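You operate a simulated robot arm through the tools that you are given. There is no shell and no other tool. Be economical: measure what you need, move in short steps, check, and stop when the job is done.

You are at the controls of a simulated two-armed robot. One attempt, no reset.

## Task
Pick up the banded scoop with one hand, pass it to the other hand and put it on the top of the short carton stack. Set down upright: banded scoop.
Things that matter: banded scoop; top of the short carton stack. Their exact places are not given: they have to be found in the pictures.

Only the result counts: the job must be done as asked and must still hold three seconds after the hand-in. Knocking over, shifting, dropping, spilling or breaking anything else fails it.

## Robot
Two 7-joint arms with two-finger parallel grippers on one trunk, on a base that drives. Base frame: it is fixed to the floor where the robot stands at the start and does not move with it; the origin is under the middle of the robot, x ahead of it, y to its left, z up; the surface under the hand at the start is at about z = 0.62. Units: m, rad, N and s.
The left shoulder is at the start at [0.06, 0.143, 0.826], the right one opposite. With the tool pointing down near the work surface each hand reaches from about 0.32 to 0.74 m from the robot's upright axis, wherever it stands, measured 20 degrees to its own side. Places, roughly: top of the short carton stack [5.2, 1.7, 0.9]. Payload 1.57 kg a hand.
The tool frame of a hand sits at the grasp point between the pads (the TCP): z along the fingers, y along the line on which they close. The tips reach 0.03 m beyond it. The gripper opens to 0.11 m. The fingers are 0.024 m wide and 0.012 m thick; the gripper's body (0.048 by 0.112 m) begins 0.078 m behind the TCP.
Orientation is told as [roll, pitch, yaw] about the base's x, y, z axes, in that order, counted from this pose: with the fingers straight down and closing along the base's y, the tool's x points along the base's -x, its y along +y and its z along -z.

## Interface
- The arms move only by the tool apply_moves. It takes "left_deltas", "right_deltas" or both (then of equal length, played together; a hand with none holds still); each is a list of rows, each an object of numbers (a shift or turn left out is 0, a gripper value left out holds the last): "rx", "ry", "rz": the turn, a rotation vector about the tool's x, y, z in rad; "dx", "dy", "dz": the shift along the tool's x, y, z in m; "gripper": the gripper command, from -1 (shut) to 1 (fully open), values between in proportion. In form: [{"rx": .., "ry": .., "rz": .., "dx": .., "dy": .., "dz": .., "gripper": ..}, ...]. A call has 1 to 10 rows; each row is the pose to reach, as a shift and turn from the pose commanded when the call began, along the tool's axes at that moment. Each row takes 0.2 s and may step no farther than 0.05 m and 0.15 rad from the row before; otherwise, or with a gripper value out of range, the whole call is refused. A pose out of reach is approached as far as the arm can. The call stops where the force on the tool passes 40 N (or 10 N more than at its start, if that is more) or the arm is blocked; 0.2 s more then pass. The fingers move at their own pace (about 0.045 m/s each) and stop on an object; they squeeze with about 20 N. The grip force told is the motor's: it shows also when the fingers shut on nothing. Time passes only in rows, and 0.2 s behind the last, so rows that repeat a pose let the fingers close. The reply holds the time, the measured pose of the TCP, the force on the tool along the base axes, the opening and the grip force, in the units named above and with some noise, with the torque about the TCP (base axes, N m) and any sound that the robot's microphone picked up.
- Cameras (640 x 400 px; columns grow to the right, rows downward): "scene" is now at [0.0374, 0.0324, 1.4296]; the picture's right is [0.44, -0.90, 0.00], its down [-0.72, -0.35, -0.60] and it looks along [0.54, 0.26, -0.80] (base axes); focal length 258 px, centre (320, 200). "left" rides on the left gripper at [0.07, -0.016, -0.141] in its tool frame; the picture's right is [0.23, 0.97, 0.00], its down [-0.86, 0.20, -0.48] and it looks along [-0.47, 0.11, 0.88] (tool axes); focal length 222 px, centre (320, 200). "right" rides on the right gripper at [0.07, 0.016, -0.141] in its tool frame; the picture's right is [-0.23, 0.97, 0.00], its down [-0.85, -0.20, -0.48] and it looks along [-0.47, -0.11, 0.88] (tool axes); focal length 222 px, centre (320, 200).
- snapshot(camera): a new picture of that camera. It takes no simulated time.
- lift_body(by): slides the trunk up (or, below 0, down) by that many m; the arms and the scene camera ride with it, the base frame stays. It gives what a move gives, with no picture.
- roll_base(legs): drives the robot by 1 to 6 legs, each [ahead, left, turn to the left] in m, m and rad, along the robot's own axes; the way and the turn of a leg run together, so that a leg with both is an arc; at most 1.5 m and 3.142 rad a leg. The arms and the cameras ride along, it lands a little off, and it stops where it bumps. It gives what a move gives.
- aim_head(pan, tilt): turns the head with the scene camera to pan (to the left, within 1.501 rad either way) and tilt (down, from -0.506 to 1.204), counted from straight ahead of the robot. It gives what a move gives.
- probe_pixels(camera, pixels): there is no depth. For up to 12 entries [column, row, z] of the newest picture of that camera ("zoom" is the newest enlarged one), the place [x, y] in the base frame at which the ray of that pixel passes the height z, good to about 0.002 m. It takes no simulated time.
- inspect(camera, box): a new picture of the part [left, top, right, bottom] of that camera's present view, enlarged. It takes no simulated time.
- job_done(): hands the job in; it is judged then, once.

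Go step by step. Measure first, check grasps and placings, and put right what went wrong. The budget is 80 turns and 78 pictures, counting those below and the enlarged ones. Unless the task says otherwise, let go and move clear before handing in, and close with one line.

The tools are called after "Emit:" as name(argument=value, ...) on one line, values as JSON. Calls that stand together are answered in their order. apply_moves: Moves the arms, as the interface text tells. Its arguments: {"type":"object","properties":{"left_deltas":{"type":"array"},"right_deltas":{"type":"array"}},"required":[]} The other tools are called the same way: lift_body (by) slides the trunk up or down; roll_base (legs) drives the base; aim_head (pan, tilt) turns the head that bears the scene camera; snapshot (camera) takes a picture; probe_pixels (camera, pixels) gives the place at which the rays of pixels pass given heights; inspect (camera, box) takes an enlarged picture of a part of a camera's view; job_done () hands the job in.

At the start:

```text
clock: 0.0
left_tcp_pos: [0.4669, 0.3286, 0.9307]
left_ee_rot: [0.0, -0.001, 0.0]
left_ft_force: [0.1, 0.8, -0.7]
left_wrist_torque: [0.0, -0.04, 0.01]
left_finger_gap: 0.11
left_gripper_force: 0.0
right_tcp_pos: [0.458, -0.0533, 0.8511]
right_ee_rot: [-0.001, 0.001, 0.001]
right_ft_force: [0.2, 0.0, -0.8]
right_wrist_torque: [0.0, -0.01, -0.01]
right_finger_gap: 0.1099
right_gripper_force: 0.0
trunk travel left (down, up): [-0.425, 0.165]
robot x, y, heading: [0.001, 0.0001, 0.005]
head pan, tilt: [0.45, 0.932]
```

scene: 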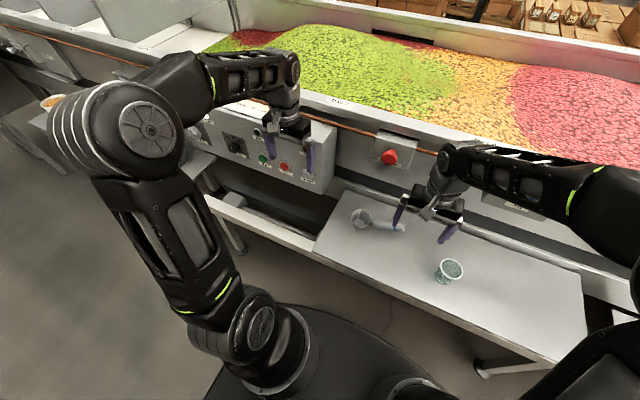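
right: 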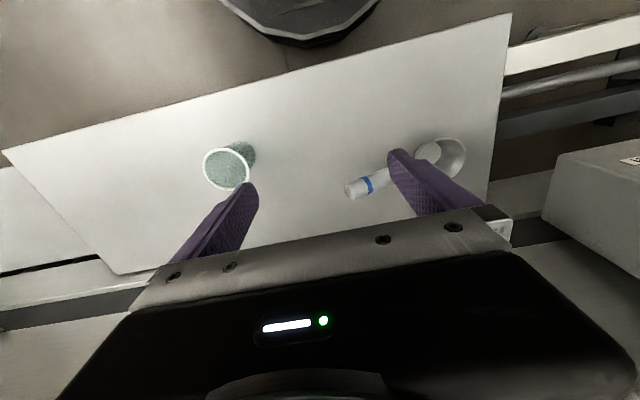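
left: 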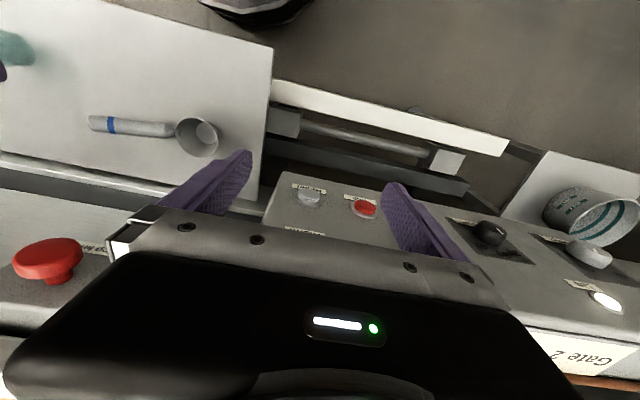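

The right and left pictures show a scoop with a blue band on its handle (right image ~[370,183], bowl ~[440,155]), lying on the small table at z≈0.62. I'll look closer and measure it.

Emit:
inspect(camera="scene", box=[320, 180, 480, 300])

Emit:
inspect(camera="left", box=[60, 80, 260, 205])

Emit:
probe_pixels(camera="left", pixels=[[90, 122, 0.635], [110, 125, 0.635], [170, 130, 0.635], [196, 157, 0.62], [200, 136, 0.66], [178, 132, 0.66], [217, 138, 0.66]])

Emit:
probe_pixels(camera="right", pixels=[[347, 190, 0.635], [369, 184, 0.635], [395, 175, 0.635], [430, 152, 0.62], [440, 155, 0.66]])

```text
3.33 times, centred on (400, 240) of scene
```

zoom: 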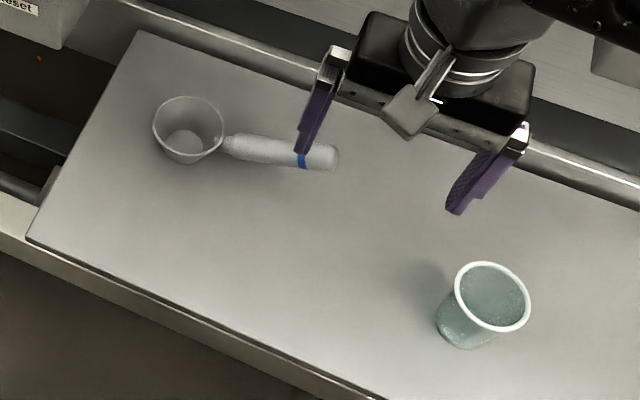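

```text
3.20 times, centred on (160, 142) of left
```

zoom: 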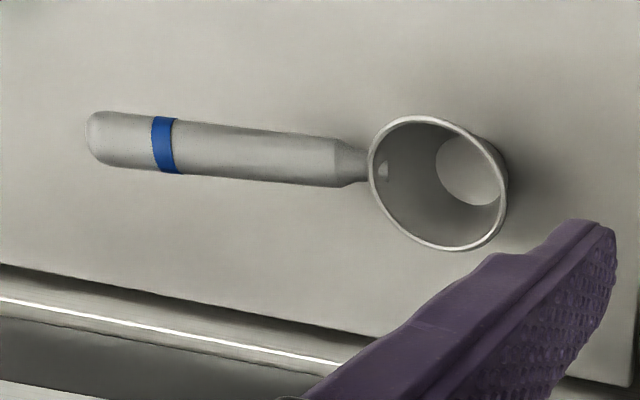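

```text
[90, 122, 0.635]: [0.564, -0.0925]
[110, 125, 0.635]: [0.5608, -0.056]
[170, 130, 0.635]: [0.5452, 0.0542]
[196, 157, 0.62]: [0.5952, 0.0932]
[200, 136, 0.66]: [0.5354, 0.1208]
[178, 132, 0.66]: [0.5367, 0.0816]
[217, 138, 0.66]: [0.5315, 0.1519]
```

```text
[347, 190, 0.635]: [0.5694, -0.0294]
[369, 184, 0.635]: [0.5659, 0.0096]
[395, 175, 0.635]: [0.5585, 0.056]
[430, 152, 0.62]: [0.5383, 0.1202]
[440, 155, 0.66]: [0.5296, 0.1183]
```

The two cameras disagree at z=0.635, so the handle is held higher, near z≈0.70, level with the bowl rim. I'll probe again at higher planes.

Emit:
probe_pixels(camera="left", pixels=[[88, 122, 0.7], [111, 125, 0.7], [165, 130, 0.7], [197, 137, 0.7], [197, 137, 0.71], [176, 130, 0.7], [218, 140, 0.7], [208, 133, 0.62], [208, 133, 0.63]])

Emit:
inspect(camera="right", box=[330, 110, 490, 210])

Emit:
probe_pixels(camera="right", pixels=[[347, 190, 0.7], [369, 184, 0.7], [395, 175, 0.7], [440, 157, 0.7], [465, 155, 0.7], [430, 152, 0.62], [430, 152, 0.63], [15, 150, 0.62], [508, 15, 0.62], [485, 205, 0.62], [225, 165, 0.7]])

```text
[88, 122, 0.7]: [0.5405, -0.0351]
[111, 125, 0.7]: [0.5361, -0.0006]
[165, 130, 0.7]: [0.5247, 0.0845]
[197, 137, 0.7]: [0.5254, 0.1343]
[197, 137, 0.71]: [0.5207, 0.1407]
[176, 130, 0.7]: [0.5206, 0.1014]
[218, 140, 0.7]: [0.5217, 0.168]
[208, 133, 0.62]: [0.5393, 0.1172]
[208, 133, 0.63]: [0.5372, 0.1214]
```

```text
4.00 times, centred on (410, 160) of right
```

zoom: 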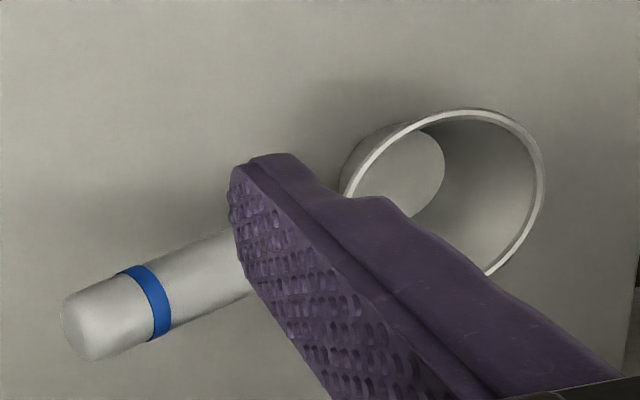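

```text
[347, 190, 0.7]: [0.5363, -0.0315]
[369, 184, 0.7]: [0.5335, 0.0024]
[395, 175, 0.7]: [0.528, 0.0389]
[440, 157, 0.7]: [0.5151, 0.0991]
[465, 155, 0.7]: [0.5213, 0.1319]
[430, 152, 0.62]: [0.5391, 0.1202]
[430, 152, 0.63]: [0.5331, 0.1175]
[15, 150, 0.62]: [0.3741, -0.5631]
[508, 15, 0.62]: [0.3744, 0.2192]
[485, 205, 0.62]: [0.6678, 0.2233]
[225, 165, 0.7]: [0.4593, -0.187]
```

The two views now agree. The handle runs from about (0.538,-0.033) to (0.527,0.08) at z≈0.70, the bowl centre is near (0.527,0.122), and the scoop stands on its bowl. Plan: the right hand takes the handle end and lifts, then the left takes the bowl. First I'll turn both hands so they close along x, with the wrist cameras facing outward.

Emit:
apply_moves(right_deltas=[{"rz": -0.15, "dx": -0.008, "dy": 0.005}, {"rz": -0.3, "dx": -0.016, "dy": 0.01}, {"rz": -0.45, "dx": -0.024, "dy": 0.015}, {"rz": -0.6, "dx": -0.032, "dy": 0.02}, {"rz": -0.75, "dx": -0.04, "dy": 0.025}, {"rz": -0.9, "dx": -0.048, "dy": 0.03}, {"rz": -1.05, "dx": -0.056, "dy": 0.035}, {"rz": -1.2, "dx": -0.064, "dy": 0.04}, {"rz": -1.35, "dx": -0.072, "dy": 0.045}, {"rz": -1.5, "dx": -0.078, "dy": 0.048}], left_deltas=[{"rz": 0.15}, {"rz": 0.3}, {"rz": 0.45}, {"rz": 0.6}, {"rz": 0.75}, {"rz": 0.9}, {"rz": 1.05}, {"rz": 1.2}, {"rz": 1.35}, {"rz": 1.5}])

```text
clock: 2.2
left_tcp_pos: [0.4665, 0.3297, 0.9303]
left_ee_rot: [0.001, 0.0, -1.503]
left_ft_force: [0.2, -0.5, 0.6]
left_wrist_torque: [0.02, -0.02, 0.0]
left_finger_gap: 0.1101
left_gripper_force: 0.1
right_tcp_pos: [0.5355, -0.0062, 0.8497]
right_ee_rot: [0.0, 0.0, 1.503]
right_ft_force: [-0.5, 0.0, -0.3]
right_wrist_torque: [0.02, -0.04, 0.0]
right_finger_gap: 0.1098
right_gripper_force: 0.0
trunk travel left (down, up): [-0.425, 0.165]
robot x, y, heading: [-0.0004, 0.0007, -0.002]
head pan, tilt: [0.45, 0.932]
```

Both hands turned as planned. I'll check the right and scene pictures before going down.

Emit:
snapshot(camera="right")

Emit:
snapshot(camera="left")

Emit:
snapshot(camera="scene")

```text
71 pictures are left
```

right: 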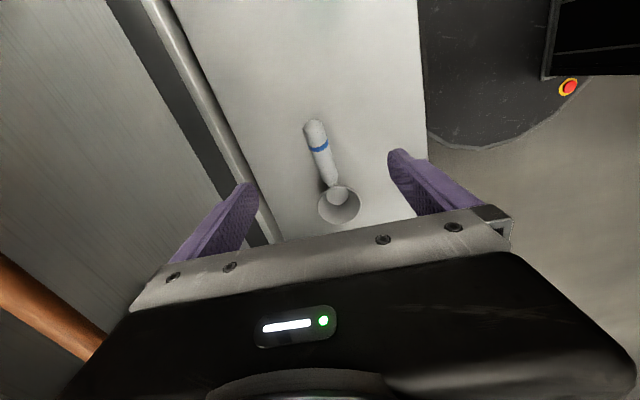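

```text
70 pictures are left
```

left: 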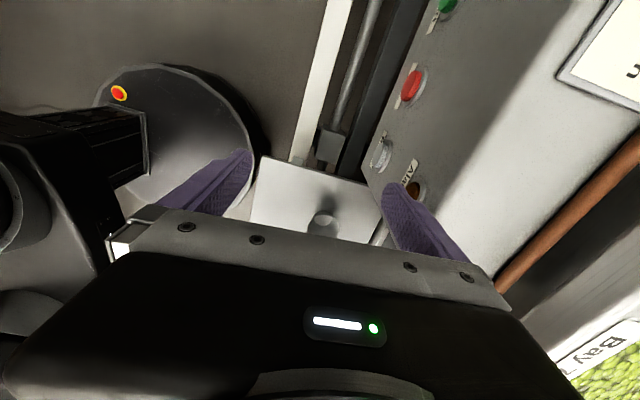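

```text
69 pictures are left
```

scene: 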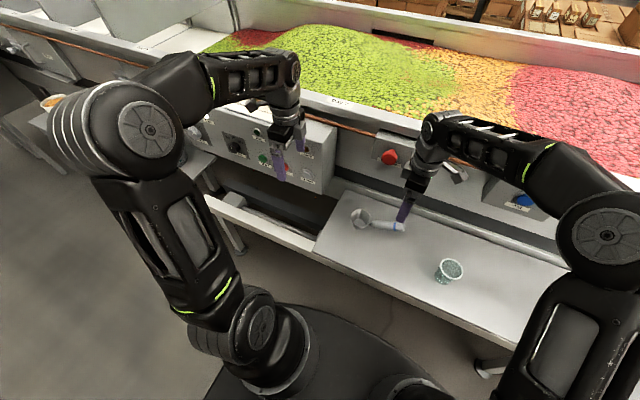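

In the right picture the band is at (319,148) and the handle end at (313,123). I'll measure the handle axis and width from here.

Emit:
inspect(camera="right", box=[272, 105, 392, 230])

Emit:
probe_pixels(camera="right", pixels=[[313, 123, 0.7], [319, 148, 0.7], [309, 150, 0.7], [329, 146, 0.7], [331, 183, 0.7], [338, 203, 0.7], [338, 203, 0.71], [317, 203, 0.7], [360, 203, 0.7]])

```text
3.20 times, centred on (332, 168) of right
```

zoom: 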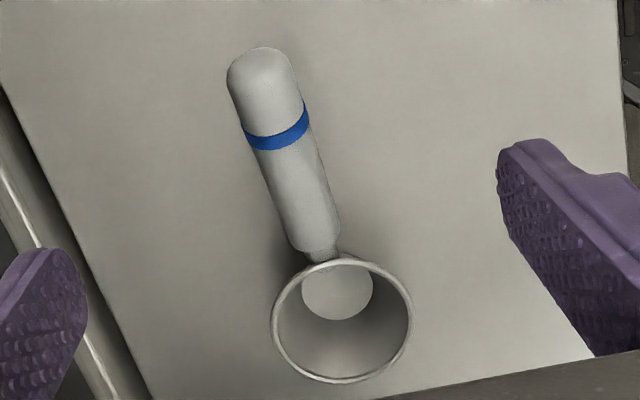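

```text
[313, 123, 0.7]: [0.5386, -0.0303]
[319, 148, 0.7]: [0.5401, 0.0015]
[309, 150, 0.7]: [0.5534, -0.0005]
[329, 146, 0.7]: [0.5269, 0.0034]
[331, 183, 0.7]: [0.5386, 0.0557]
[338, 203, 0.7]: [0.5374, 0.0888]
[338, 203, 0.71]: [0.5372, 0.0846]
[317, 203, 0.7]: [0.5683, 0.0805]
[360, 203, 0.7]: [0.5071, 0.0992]
```

Triangulating all the views: the bowl is low, with its rim near z≈0.66 and its centre near (0.537,0.113). The handle rises outward to z≈0.705 at its end (y≈-0.033) and is about 0.026 thick. The bowl tapers too strongly to grip well, so both hands will use the handle: right at the end, leaning outward, and later left near the neck. Right goes down now.

Emit:
apply_moves(right_deltas=[{"rx": -0.008, "ry": -0.12, "rz": -0.04, "dx": 0.002, "dy": -0.002, "dz": 0.03}, {"rx": -0.017, "ry": -0.25, "rz": -0.08, "dx": 0.0058, "dy": -0.0039, "dz": 0.06}, {"rx": -0.017, "ry": -0.25, "rz": -0.08, "dx": 0.0058, "dy": -0.0039, "dz": 0.09}, {"rx": -0.017, "ry": -0.25, "rz": -0.08, "dx": 0.0058, "dy": -0.0039, "dz": 0.12}, {"rx": -0.017, "ry": -0.25, "rz": -0.08, "dx": 0.0058, "dy": -0.0039, "dz": 0.146}])

Emit:
snapshot(camera="right")

Emit:
inspect(camera="scene", box=[320, 150, 480, 270])

```text
clock: 3.4
left_tcp_pos: [0.4678, 0.3293, 0.9302]
left_ee_rot: [-0.001, 0.0, -1.499]
left_ft_force: [0.3, -0.3, 0.5]
left_wrist_torque: [0.0, 0.02, 0.02]
left_finger_gap: 0.11
left_gripper_force: 0.1
right_tcp_pos: [0.5386, -0.0113, 0.7034]
right_ee_rot: [0.005, -0.25, 1.578]
right_ft_force: [-0.1, -0.1, 0.6]
right_wrist_torque: [0.0, 0.01, 0.0]
right_finger_gap: 0.1101
right_gripper_force: 0.0
trunk travel left (down, up): [-0.425, 0.165]
robot x, y, heading: [-0.0007, -0.0022, -0.002]
head pan, tilt: [0.45, 0.932]
```

```text
67 pictures are left
```

right: 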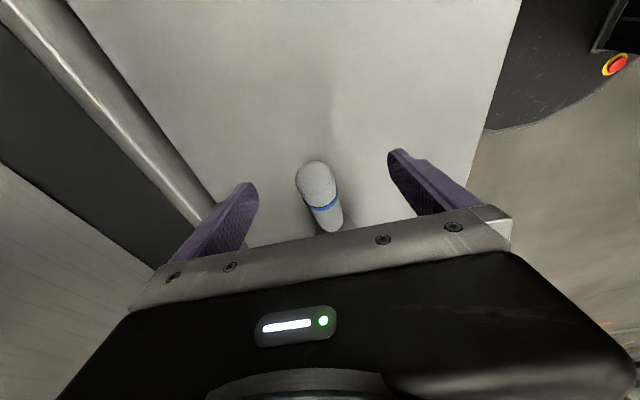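

```text
3.33 times, centred on (400, 210) of scene
```

zoom: 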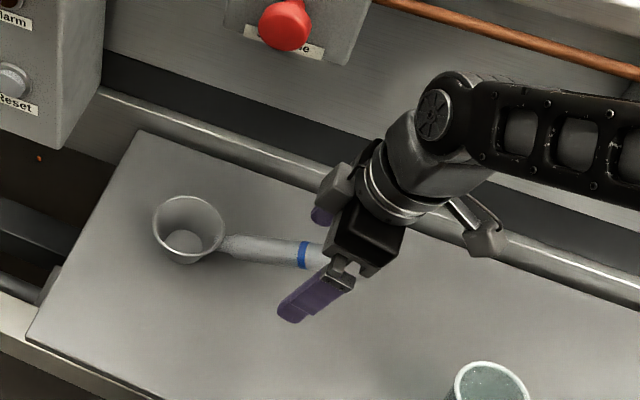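

The handle lies between the fingers, with the TCP projecting to about (320,193), between the end and the band. Closing now.

Emit:
apply_moves(right_deltas=[{"gripper": -1}, {"gripper": -1}, {"gripper": -1}, {"gripper": -1}, {"gripper": -1}, {"gripper": -1}, {"gripper": -1}])

Emit:
snapshot(camera="right")

Emit:
inspect(camera="scene", box=[320, 150, 480, 270])

```text
clock: 5.0
left_tcp_pos: [0.4676, 0.3293, 0.9297]
left_ee_rot: [0.001, -0.001, -1.5]
left_ft_force: [-0.2, 0.0, -0.2]
left_wrist_torque: [0.02, -0.02, -0.02]
left_finger_gap: 0.1103
left_gripper_force: 0.1
right_tcp_pos: [0.5382, -0.0121, 0.7033]
right_ee_rot: [0.007, -0.25, 1.58]
right_ft_force: [0.6, -1.0, -0.1]
right_wrist_torque: [-0.02, -0.12, -0.03]
right_finger_gap: 0.0262
right_gripper_force: 19.8
trunk travel left (down, up): [-0.425, 0.165]
robot x, y, heading: [0.0004, -0.0012, -0.001]
head pan, tilt: [0.45, 0.932]
```

```text
65 pictures are left
```

right: 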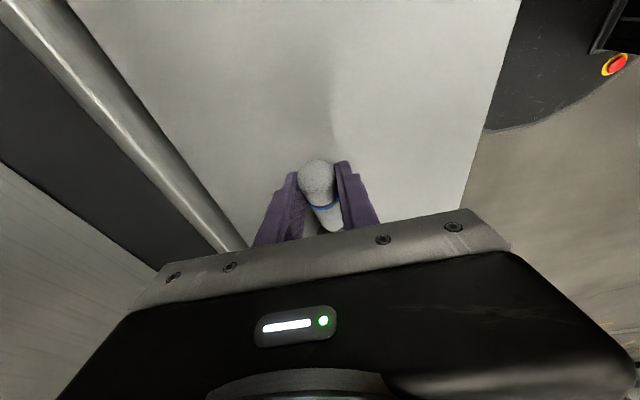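

```text
3.33 times, centred on (400, 210) of scene
```

zoom: 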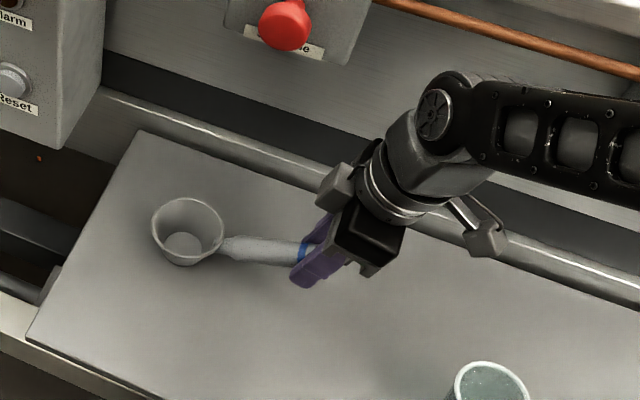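

Gripped at gap 0.026 with 19.8 N. Next is a slow straight-up lift of 0.10, then a check for droop.

Emit:
apply_moves(right_deltas=[{"dx": -0.0025, "dz": -0.0097}, {"dx": -0.005, "dz": -0.0194}, {"dx": -0.0099, "dz": -0.0388}, {"dx": -0.0148, "dz": -0.058}, {"dx": -0.0198, "dz": -0.0775}, {"dx": -0.0247, "dz": -0.0969}, {"dx": -0.0247, "dz": -0.0969}])

Emit:
inspect(camera="scene", box=[300, 110, 500, 260])

Emit:
snapshot(camera="right")

Emit:
snapshot(camera="left")

```text
clock: 6.6
left_tcp_pos: [0.4679, 0.3296, 0.9306]
left_ee_rot: [0.0, 0.001, -1.499]
left_ft_force: [-0.8, -1.2, 0.2]
left_wrist_torque: [0.01, -0.03, -0.01]
left_finger_gap: 0.1099
left_gripper_force: 0.0
right_tcp_pos: [0.5413, -0.0103, 0.8046]
right_ee_rot: [0.007, -0.249, 1.579]
right_ft_force: [-0.5, -0.5, -0.2]
right_wrist_torque: [0.02, -0.01, 0.0]
right_finger_gap: 0.0
right_gripper_force: 19.5
trunk travel left (down, up): [-0.425, 0.165]
robot x, y, heading: [0.0036, -0.0007, 0.003]
head pan, tilt: [0.45, 0.932]
```

```text
2.67 times, centred on (400, 185) of scene
```

zoom: 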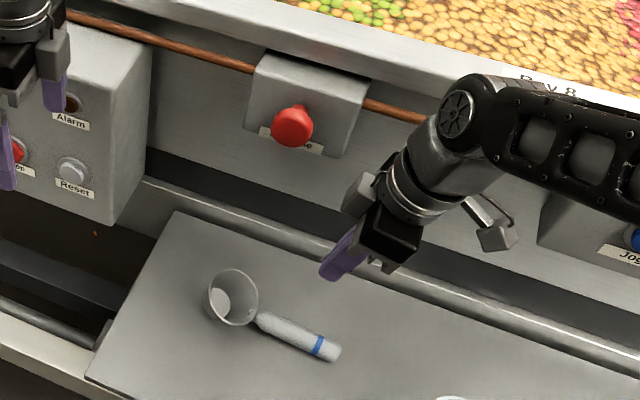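

```text
62 pictures are left
```

right: 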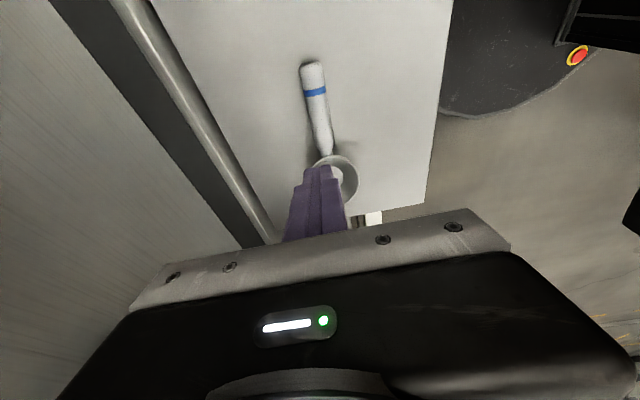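

```text
61 pictures are left
```

left: 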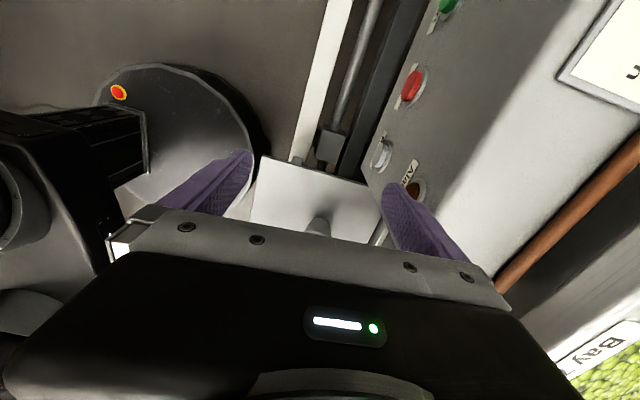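

The scoop slipped out: the gap is now 0.0 and the scoop is back on the table, with its handle apparently lower. I'll look closely and re-measure, then grip nearer the bowl.

Emit:
inspect(camera="right", box=[260, 40, 400, 220])

Emit:
inspect(camera="scene", box=[360, 200, 440, 250])

Emit:
probe_pixels(camera="right", pixels=[[312, 65, 0.64], [312, 65, 0.7], [315, 91, 0.64], [315, 91, 0.7], [328, 150, 0.64], [328, 150, 0.7]])

Emit:
probe_pixels(camera="scene", pixels=[[407, 245, 0.64], [407, 245, 0.7], [400, 243, 0.64], [400, 243, 0.7], [376, 231, 0.64], [376, 231, 0.7]])

```text
2.22 times, centred on (330, 130) of right
```

zoom: 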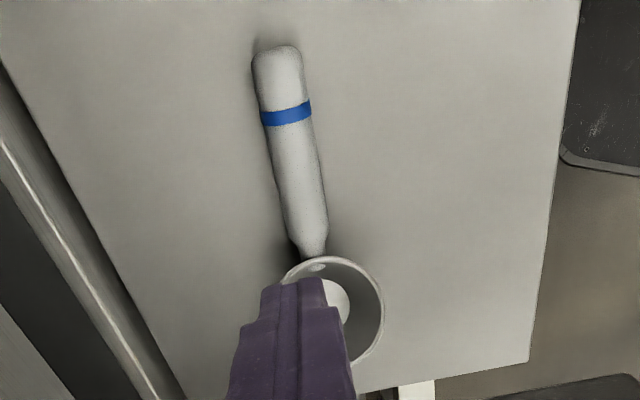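

```text
8.00 times, centred on (400, 225) of scene
```

zoom: 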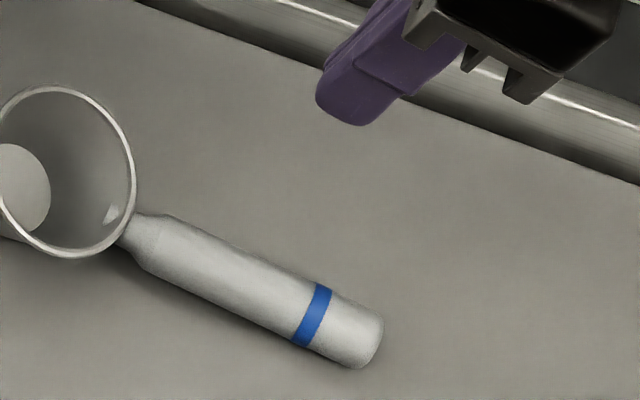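

```text
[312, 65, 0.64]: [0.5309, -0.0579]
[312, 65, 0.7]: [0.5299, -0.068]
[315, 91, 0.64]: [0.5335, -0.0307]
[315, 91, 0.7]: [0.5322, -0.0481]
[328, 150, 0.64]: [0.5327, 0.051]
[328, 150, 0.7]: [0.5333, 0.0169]
```

```text
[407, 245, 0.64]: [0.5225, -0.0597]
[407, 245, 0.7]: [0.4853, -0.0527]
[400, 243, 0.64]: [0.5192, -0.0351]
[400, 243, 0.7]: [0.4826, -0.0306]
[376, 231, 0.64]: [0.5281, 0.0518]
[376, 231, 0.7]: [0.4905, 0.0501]
```

The handle now lies flat on the table, axis z≈0.633, from about (0.529,-0.06) to the neck (0.533,0.05), with the bowl tilted. I'll open, move above y≈0.004 (closer to the bowl), reduce the lean to 0.2, and stop above the handle to check.

Emit:
apply_moves(right_deltas=[{"gripper": 1, "rx": 0.011, "ry": 0.05, "rz": 0.043, "dx": 0.0, "dy": 0.0103, "dz": 0.0}, {"rx": 0.011, "ry": 0.05, "rz": 0.043, "dx": 0.0, "dy": 0.0103, "dz": 0.0}, {"rx": 0.011, "ry": 0.05, "rz": 0.043, "dx": 0.0005, "dy": 0.0103, "dz": 0.015}, {"rx": 0.011, "ry": 0.05, "rz": 0.043, "dx": 0.0009, "dy": 0.0103, "dz": 0.03}, {"rx": 0.011, "ry": 0.05, "rz": 0.043, "dx": 0.0009, "dy": 0.0103, "dz": 0.0617}, {"rx": 0.011, "ry": 0.05, "rz": 0.043, "dx": 0.0009, "dy": 0.0103, "dz": 0.0617}])

Emit:
snapshot(camera="right")

Emit:
inspect(camera="scene", box=[340, 180, 440, 260])

```text
clock: 8.0
left_tcp_pos: [0.467, 0.3304, 0.9312]
left_ee_rot: [0.001, -0.001, -1.499]
left_ft_force: [-0.4, 0.5, -1.0]
left_wrist_torque: [-0.03, 0.0, -0.04]
left_finger_gap: 0.1099
left_gripper_force: 0.0
right_tcp_pos: [0.5322, 0.0029, 0.7437]
right_ee_rot: [0.005, -0.201, 1.535]
right_ft_force: [0.6, 0.1, 0.1]
right_wrist_torque: [0.0, -0.01, 0.02]
right_finger_gap: 0.1103
right_gripper_force: 0.0
trunk travel left (down, up): [-0.425, 0.165]
robot x, y, heading: [-0.0005, -0.0001, -0.002]
head pan, tilt: [0.45, 0.932]
```

```text
58 pictures are left
```

right: 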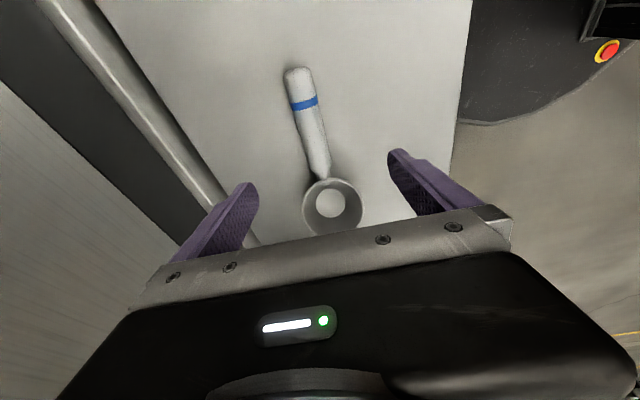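

```text
5.00 times, centred on (390, 220) of scene
```

zoom: 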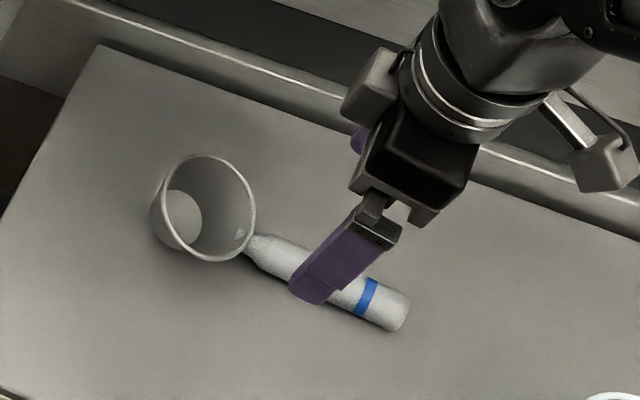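

Emit:
probe_pixels(camera="right", pixels=[[298, 70, 0.633], [303, 103, 0.633], [311, 140, 0.633], [319, 170, 0.633], [324, 178, 0.64], [333, 205, 0.65], [333, 205, 0.66], [304, 205, 0.66], [362, 205, 0.66]])

Emit:
inspect(camera="right", box=[270, 55, 390, 240])

```text
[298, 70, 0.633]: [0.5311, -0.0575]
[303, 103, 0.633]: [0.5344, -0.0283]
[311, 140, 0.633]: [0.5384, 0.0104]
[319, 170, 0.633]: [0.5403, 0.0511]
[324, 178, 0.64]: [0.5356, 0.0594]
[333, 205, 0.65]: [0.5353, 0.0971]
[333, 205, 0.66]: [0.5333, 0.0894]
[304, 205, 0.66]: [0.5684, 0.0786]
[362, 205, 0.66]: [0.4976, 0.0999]
```

```text
2.16 times, centred on (330, 148) of right
```

zoom: 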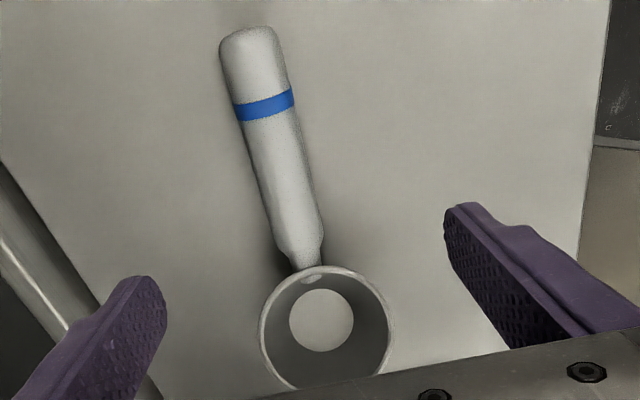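

The handle axis at the grip point is (0.537,0.006), direction slope 0.085, so the yaw should be about 1.486. Going down to TCP z≈0.654 (tips just above the table) and closing.

Emit:
apply_moves(right_deltas=[{"rx": 0.0098, "rz": 0.048, "dx": 0.004, "dy": -0.0047, "dz": 0.025}, {"rx": 0.0098, "rz": 0.048, "dx": 0.008, "dy": -0.0047, "dz": 0.05}, {"rx": 0.0098, "rz": 0.048, "dx": 0.012, "dy": -0.0047, "dz": 0.075}, {"rx": 0.0098, "rz": 0.048, "dx": 0.0147, "dy": -0.0047, "dz": 0.0885}, {"gripper": -1}, {"gripper": -1}])

```text
refused: row 5 steps farther than a row can; nothing moved
```

Emit:
apply_moves(right_deltas=[{"rx": 0.0098, "rz": 0.048, "dx": 0.004, "dy": -0.0047, "dz": 0.025}, {"rx": 0.0098, "rz": 0.048, "dx": 0.008, "dy": -0.0047, "dz": 0.05}, {"rx": 0.0098, "rz": 0.048, "dx": 0.012, "dy": -0.0047, "dz": 0.075}, {"rx": 0.0098, "rz": 0.048, "dx": 0.0147, "dy": -0.0047, "dz": 0.0885}, {"rx": 0.0098, "rz": 0.048, "dx": 0.0147, "dy": -0.0047, "dz": 0.0885}])

Emit:
snapshot(camera="right")

```text
clock: 9.2
left_tcp_pos: [0.4666, 0.3303, 0.93]
left_ee_rot: [0.0, 0.0, -1.499]
left_ft_force: [0.0, 0.3, 0.0]
left_wrist_torque: [-0.04, 0.03, 0.01]
left_finger_gap: 0.11
left_gripper_force: 0.0
right_tcp_pos: [0.5343, 0.0052, 0.6538]
right_ee_rot: [0.006, -0.199, 1.486]
right_ft_force: [0.3, -0.1, 0.0]
right_wrist_torque: [0.01, -0.02, 0.0]
right_finger_gap: 0.1101
right_gripper_force: 0.0
trunk travel left (down, up): [-0.425, 0.165]
robot x, y, heading: [-0.0017, -0.0005, 0.001]
head pan, tilt: [0.45, 0.932]
```

```text
55 pictures are left
```

right: 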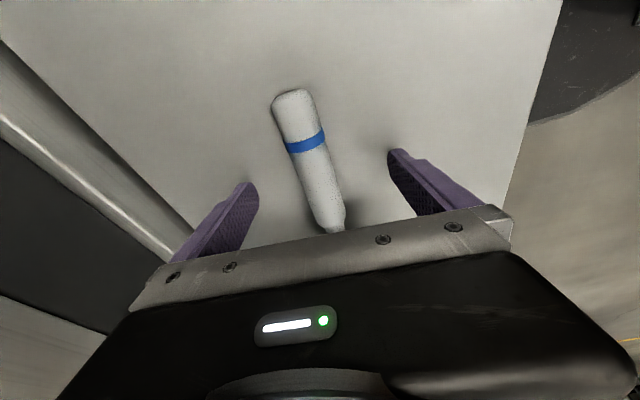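

The handle runs through the finger line at about (321,182), midway between band and neck. Closing.

Emit:
apply_moves(right_deltas=[{"gripper": -1}, {"gripper": -1}, {"gripper": -1}, {"gripper": -1}, {"gripper": -1}, {"gripper": -1}, {"gripper": -1}])

Emit:
snapshot(camera="right")

Emit:
inspect(camera="scene", box=[340, 180, 440, 260])

```text
clock: 10.8
left_tcp_pos: [0.4672, 0.3299, 0.9304]
left_ee_rot: [0.001, 0.001, -1.501]
left_ft_force: [0.1, -0.6, 0.2]
left_wrist_torque: [0.0, -0.01, 0.02]
left_finger_gap: 0.1099
left_gripper_force: 0.0
right_tcp_pos: [0.5336, 0.006, 0.655]
right_ee_rot: [0.005, -0.2, 1.488]
right_ft_force: [0.4, 0.7, 0.4]
right_wrist_torque: [0.03, -0.03, -0.03]
right_finger_gap: 0.0259
right_gripper_force: 19.7
trunk travel left (down, up): [-0.425, 0.165]
robot x, y, heading: [0.0015, -0.0021, 0.002]
head pan, tilt: [0.45, 0.932]
```

```text
54 pictures are left
```

right: 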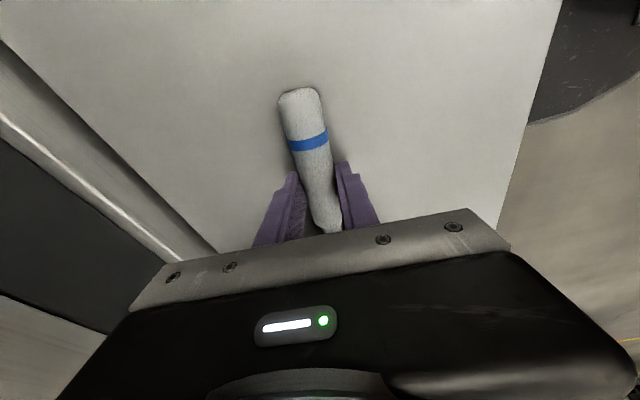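

```text
5.00 times, centred on (390, 220) of scene
```

zoom: 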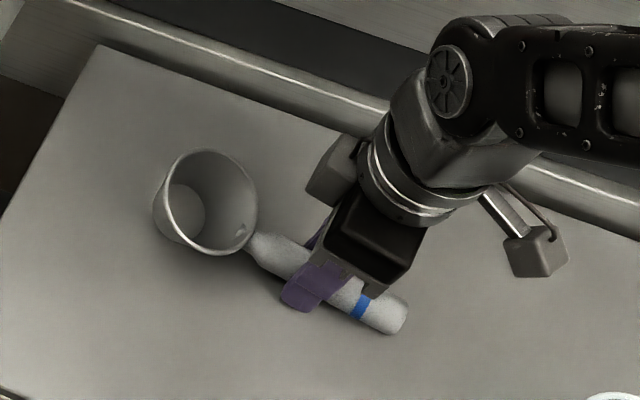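

The grip is good (0.0259, 19.7 N). A slow 15 mm lift will tell me the weight and whether it slips.

Emit:
apply_moves(right_deltas=[{"dx": -0.0006, "dz": -0.003}, {"dx": -0.0012, "dz": -0.006}, {"dx": -0.0018, "dz": -0.009}, {"dx": -0.0024, "dz": -0.012}, {"dx": -0.003, "dz": -0.0147}, {"dx": -0.003, "dz": -0.0147}])

Emit:
inspect(camera="scene", box=[340, 180, 440, 260])

```text
clock: 12.2
left_tcp_pos: [0.4661, 0.3295, 0.9312]
left_ee_rot: [0.0, 0.0, -1.499]
left_ft_force: [0.7, 0.2, -0.8]
left_wrist_torque: [-0.01, 0.0, -0.02]
left_finger_gap: 0.1097
left_gripper_force: 0.0
right_tcp_pos: [0.5337, 0.0069, 0.6697]
right_ee_rot: [0.006, -0.202, 1.487]
right_ft_force: [0.1, -0.1, -1.9]
right_wrist_torque: [-0.12, 0.02, 0.01]
right_finger_gap: 0.0262
right_gripper_force: 20.1
trunk travel left (down, up): [-0.425, 0.165]
robot x, y, heading: [-0.0008, -0.0009, 0.002]
head pan, tilt: [0.45, 0.932]
```

```text
5.00 times, centred on (390, 220) of scene
```

zoom: 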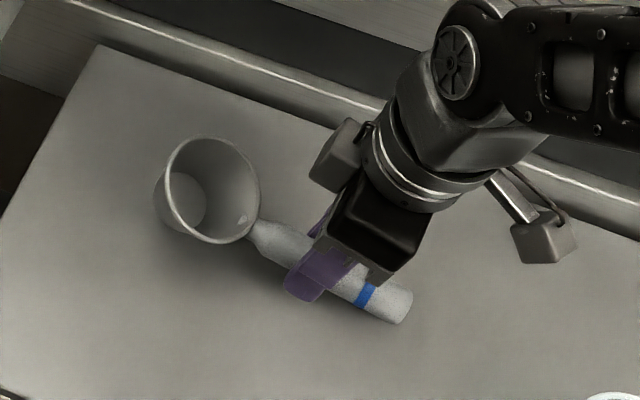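

The load is about 1.9 N with 0.12 Nm torque, so the CG is about 0.065 m off the grip, and it's holding without droop. I'll keep lifting slowly.

Emit:
apply_moves(right_deltas=[{"dx": -0.002, "dz": -0.01}, {"dx": -0.005, "dz": -0.025}, {"dx": -0.009, "dz": -0.045}, {"dx": -0.013, "dz": -0.065}, {"dx": -0.017, "dz": -0.085}, {"dx": -0.021, "dz": -0.105}, {"dx": -0.025, "dz": -0.125}, {"dx": -0.029, "dz": -0.145}, {"dx": -0.03, "dz": -0.15}, {"dx": -0.03, "dz": -0.15}])

Emit:
snapshot(camera="scene")

Emit:
snapshot(camera="right")

Emit:
snapshot(camera="left")

```text
clock: 14.4
left_tcp_pos: [0.4671, 0.3297, 0.9305]
left_ee_rot: [0.0, -0.002, -1.499]
left_ft_force: [0.4, -0.3, -0.1]
left_wrist_torque: [-0.02, -0.02, 0.01]
left_finger_gap: 0.1103
left_gripper_force: 0.0
right_tcp_pos: [0.5346, 0.007, 0.8231]
right_ee_rot: [0.004, -0.2, 1.487]
right_ft_force: [0.1, 0.6, -1.4]
right_wrist_torque: [-0.13, -0.02, 0.0]
right_finger_gap: 0.026
right_gripper_force: 19.9
trunk travel left (down, up): [-0.425, 0.165]
robot x, y, heading: [-0.0008, -0.0006, -0.005]
head pan, tilt: [0.45, 0.932]
```

```text
51 pictures are left
```

scene: 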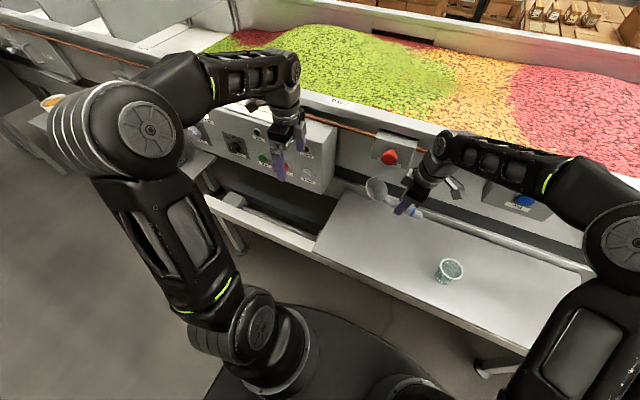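

```text
50 pictures are left
```

right: 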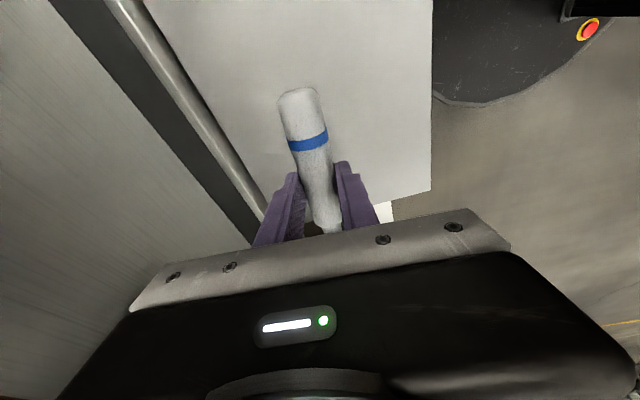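

```text
49 pictures are left
```

left: 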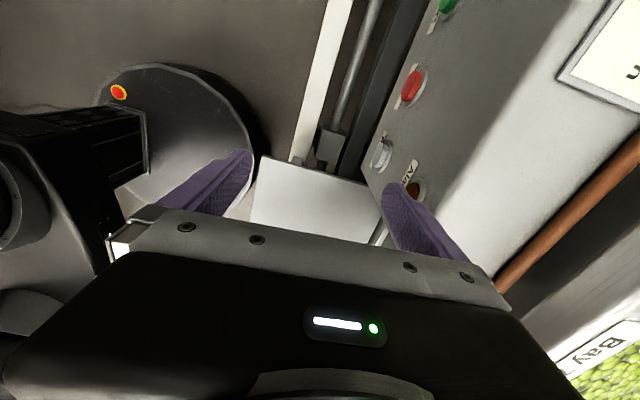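

The hold is steady. The left hand now goes to a pre-grasp above the handle's neck side (grip point near (0.537,0.047,0.803)), leaning outward.

Emit:
apply_moves(left_deltas=[{"rx": 0.0025, "ry": -0.033, "rz": 0.026, "dx": -0.044, "dy": 0.0086, "dz": 0.002}, {"rx": 0.005, "ry": -0.067, "rz": 0.052, "dx": -0.088, "dy": 0.0171, "dz": 0.004}, {"rx": 0.0077, "ry": -0.1, "rz": 0.078, "dx": -0.132, "dy": 0.0257, "dz": 0.005}, {"rx": 0.01, "ry": -0.133, "rz": 0.103, "dx": -0.175, "dy": 0.0343, "dz": 0.007}, {"rx": 0.013, "ry": -0.167, "rz": 0.129, "dx": -0.219, "dy": 0.0428, "dz": 0.009}, {"rx": 0.0155, "ry": -0.2, "rz": 0.155, "dx": -0.263, "dy": 0.0514, "dz": 0.011}, {"rx": 0.0155, "ry": -0.2, "rz": 0.155, "dx": -0.263, "dy": 0.0514, "dz": 0.011}])

Emit:
snapshot(camera="left")

Emit:
snapshot(camera="scene")

```text
clock: 16.0
left_tcp_pos: [0.5354, 0.0688, 0.9199]
left_ee_rot: [-0.003, -0.204, -1.661]
left_ft_force: [-8.0, 6.2, 5.7]
left_wrist_torque: [0.09, -0.35, 0.45]
left_finger_gap: 0.1027
left_gripper_force: 0.1
right_tcp_pos: [0.5345, 0.0068, 0.823]
right_ee_rot: [0.005, -0.2, 1.487]
right_ft_force: [-0.3, -0.8, -1.0]
right_wrist_torque: [-0.06, 0.0, -0.01]
right_finger_gap: 0.0265
right_gripper_force: 20.5
trunk travel left (down, up): [-0.425, 0.165]
robot x, y, heading: [-0.0002, 0.0002, 0.004]
head pan, tilt: [0.45, 0.932]
```

```text
48 pictures are left
```

left: 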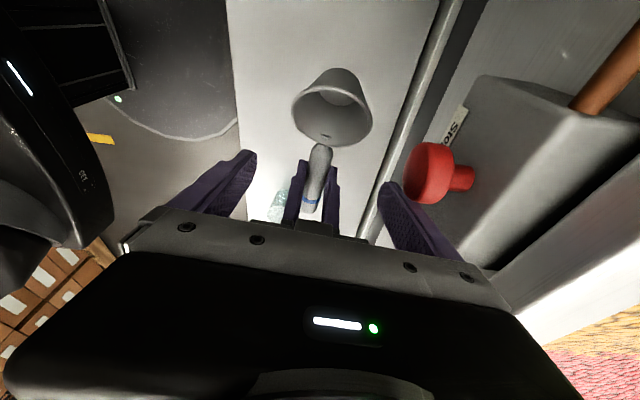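

```text
47 pictures are left
```

scene: 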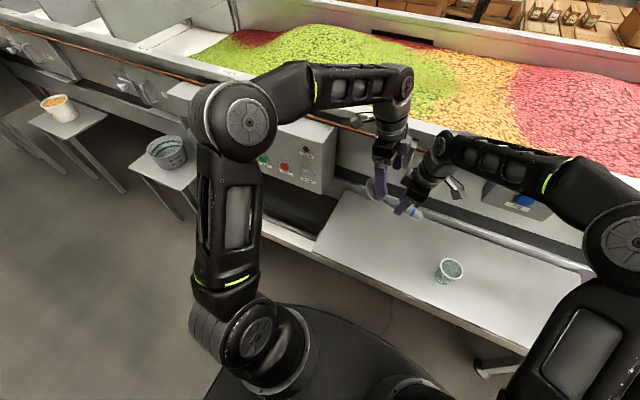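

The left finger is touching the red stop button (−8 N in x, gap 0.1027). I'll back both hands straight off in −x by 0.07 so the handover happens clear of the panel.

Emit:
apply_moves(left_deltas=[{"dy": -0.012}, {"dy": -0.03}, {"dy": -0.05}, {"dy": -0.07}, {"dy": -0.07}], right_deltas=[{"dy": 0.006}, {"dy": 0.02}, {"dy": 0.04}, {"dy": 0.06}, {"dy": 0.07}])

Emit:
snapshot(camera="left")

Emit:
snapshot(camera="scene")

```text
clock: 17.2
left_tcp_pos: [0.4664, 0.0765, 0.9215]
left_ee_rot: [0.002, -0.201, -1.656]
left_ft_force: [-0.5, 0.1, -0.5]
left_wrist_torque: [-0.04, -0.03, -0.01]
left_finger_gap: 0.1099
left_gripper_force: 0.1
right_tcp_pos: [0.4661, 0.0128, 0.8236]
right_ee_rot: [0.005, -0.201, 1.487]
right_ft_force: [0.4, -0.2, -1.8]
right_wrist_torque: [-0.13, 0.01, -0.02]
right_finger_gap: 0.0261
right_gripper_force: 20.4
trunk travel left (down, up): [-0.425, 0.165]
robot x, y, heading: [-0.0004, 0.0001, 0.003]
head pan, tilt: [0.45, 0.932]
```

```text
46 pictures are left
```

left: 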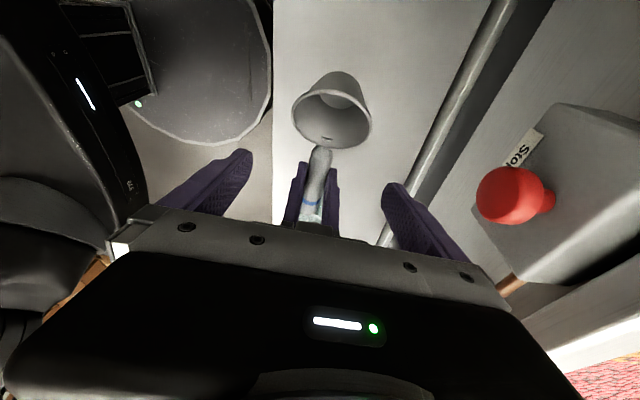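

```text
45 pictures are left
```

scene: 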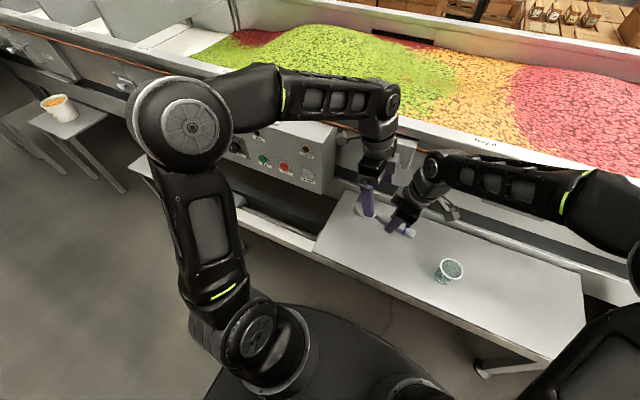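

Contact has cleared and the forces are zero. In the left picture the handle (neck (325,145) to band (312,203)) is centred between the left fingers. Descending 0.10 along the tool.

Emit:
apply_moves(left_deltas=[{"dy": 0.0047, "dz": 0.025}, {"dy": 0.0047, "dz": 0.05}, {"dy": 0.0047, "dz": 0.07}, {"dx": 0.0006, "dy": 0.0047, "dz": 0.09}, {"dx": 0.0006, "dy": 0.0047, "dz": 0.102}, {"dx": 0.0006, "dy": 0.0047, "dz": 0.102}])

Emit:
snapshot(camera="left")

Emit:
inspect(camera="scene", box=[320, 130, 480, 250])

Emit:
snapshot(camera="right")

```text
clock: 18.4
left_tcp_pos: [0.4731, 0.0612, 0.8271]
left_ee_rot: [0.007, -0.199, -1.651]
left_ft_force: [0.0, 1.4, -0.1]
left_wrist_torque: [-0.04, -0.02, -0.01]
left_finger_gap: 0.1099
left_gripper_force: 0.1
right_tcp_pos: [0.4655, 0.0052, 0.8188]
right_ee_rot: [0.014, -0.187, 1.482]
right_ft_force: [0.7, -0.6, -1.5]
right_wrist_torque: [-0.1, -0.01, 0.0]
right_finger_gap: 0.0263
right_gripper_force: 20.2
trunk travel left (down, up): [-0.425, 0.165]
robot x, y, heading: [0.0013, 0.0002, -0.006]
head pan, tilt: [0.45, 0.932]
stopped in row 5 (right hand): the force on the tool passed its limit at 45 N (the readings are from after the stop); the commanded pose is now the measured one
```

```text
44 pictures are left
```

left: 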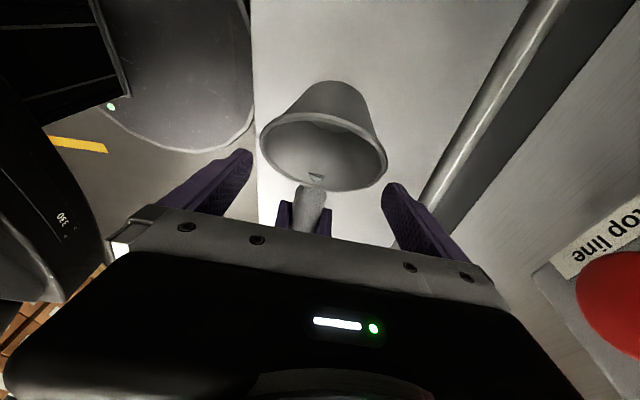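

```text
3.33 times, centred on (400, 190) of scene
```

zoom: 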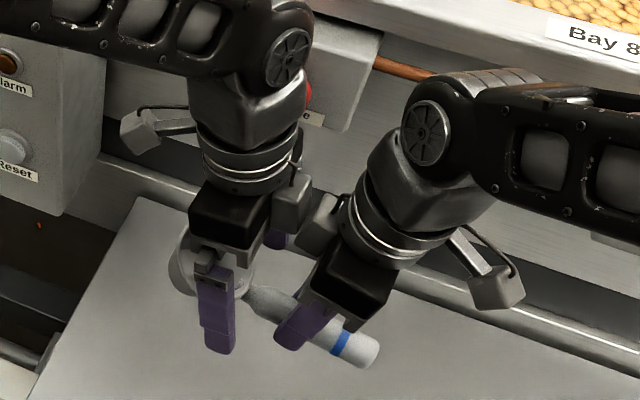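

```text
42 pictures are left
```

right: 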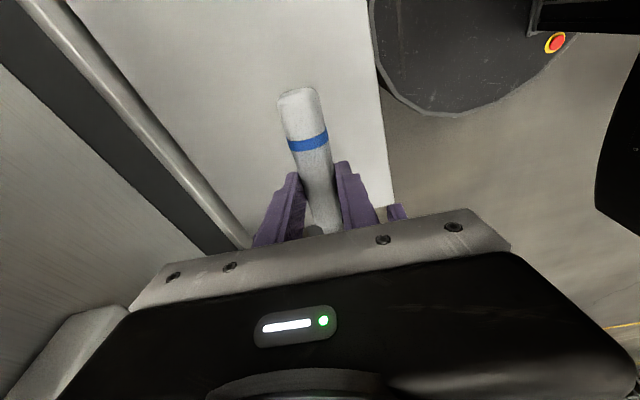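

The inner blocks on the two wrists bumped (right hand stopped at 45 N), but the scoop is still held (gap 0.0263). I'll back the left off and lean it outward more, to 0.42 rad, before trying again.

Emit:
apply_moves(left_deltas=[{"dz": -0.02}, {"dx": 0.003, "dy": -0.001, "dz": -0.045}, {"ry": -0.11, "dx": 0.005, "dy": -0.002, "dz": -0.0451}, {"ry": -0.22, "dx": 0.0065, "dy": -0.0032, "dz": -0.0451}, {"ry": -0.22, "dx": 0.0065, "dy": -0.0032, "dz": -0.0451}])

Emit:
snapshot(camera="left")

Emit:
inspect(camera="scene", box=[320, 130, 480, 250])

```text
clock: 19.6
left_tcp_pos: [0.4712, 0.076, 0.8683]
left_ee_rot: [0.007, -0.418, -1.652]
left_ft_force: [0.0, 0.0, -0.1]
left_wrist_torque: [-0.02, 0.0, 0.0]
left_finger_gap: 0.1101
left_gripper_force: 0.1
right_tcp_pos: [0.4646, 0.005, 0.8203]
right_ee_rot: [0.014, -0.187, 1.481]
right_ft_force: [-0.6, 0.1, -1.8]
right_wrist_torque: [-0.09, 0.02, -0.02]
right_finger_gap: 0.0262
right_gripper_force: 20.4
trunk travel left (down, up): [-0.425, 0.165]
robot x, y, heading: [0.0026, -0.0016, -0.001]
head pan, tilt: [0.45, 0.932]
```

```text
41 pictures are left
```

left: 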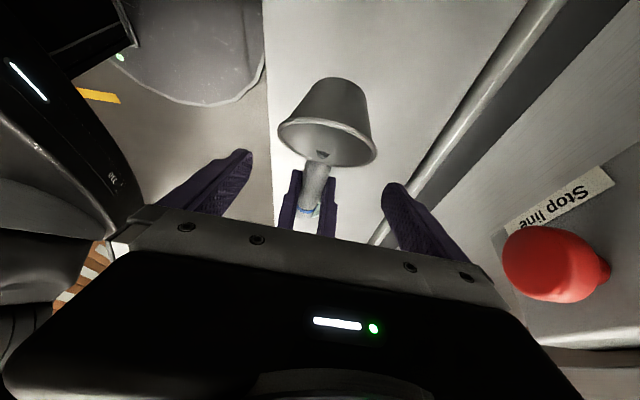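

```text
3.33 times, centred on (400, 190) of scene
```

zoom: 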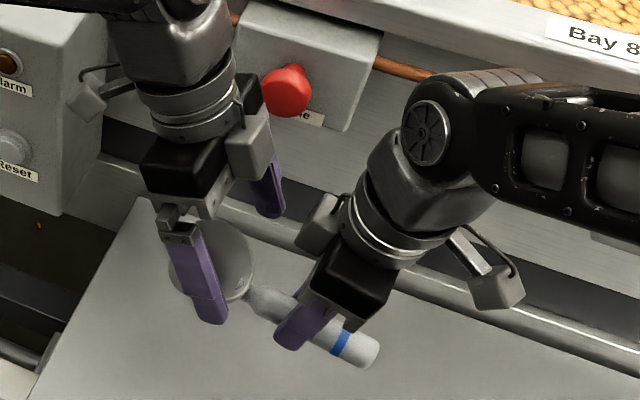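

The wrists are well apart now. Descending the last 0.056 along the left tool in small steps.

Emit:
apply_moves(left_deltas=[{"dz": 0.015}, {"dz": 0.03}, {"dy": -0.001, "dz": 0.042}, {"dy": -0.001, "dz": 0.05}, {"dy": -0.001, "dz": 0.056}, {"dy": -0.001, "dz": 0.056}])

Emit:
snapshot(camera="left")

Emit:
inspect(camera="scene", box=[320, 130, 480, 250])

```text
clock: 20.9
left_tcp_pos: [0.4695, 0.0527, 0.8172]
left_ee_rot: [0.005, -0.419, -1.651]
left_ft_force: [0.1, 1.1, 0.8]
left_wrist_torque: [0.01, 0.03, 0.0]
left_finger_gap: 0.1098
left_gripper_force: 0.1
right_tcp_pos: [0.4657, 0.0053, 0.8186]
right_ee_rot: [0.014, -0.187, 1.479]
right_ft_force: [-0.5, -0.1, -2.0]
right_wrist_torque: [-0.11, 0.02, 0.0]
right_finger_gap: 0.026
right_gripper_force: 19.9
trunk travel left (down, up): [-0.425, 0.165]
robot x, y, heading: [0.0007, -0.0031, 0.005]
head pan, tilt: [0.45, 0.932]
```

```text
39 pictures are left
```

left: 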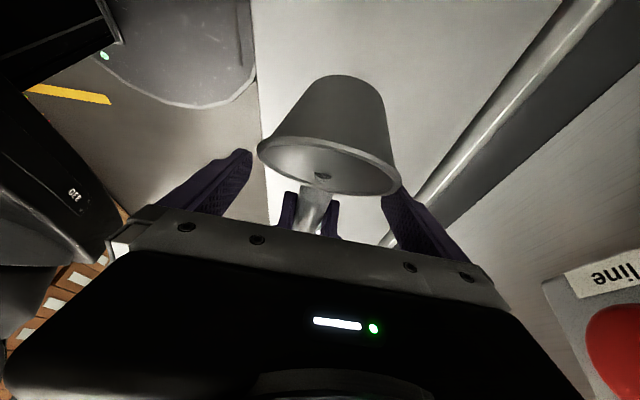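

```text
3.33 times, centred on (400, 190) of scene
```

zoom: 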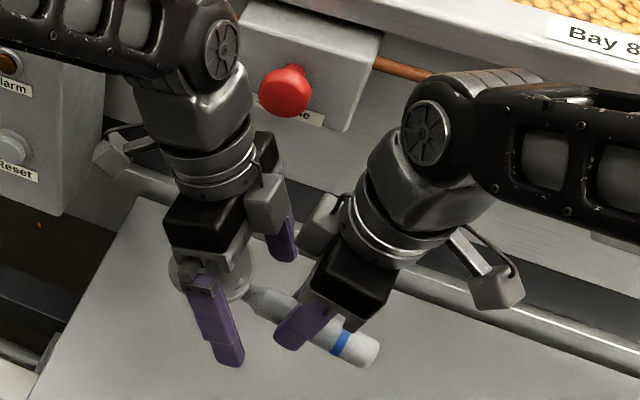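

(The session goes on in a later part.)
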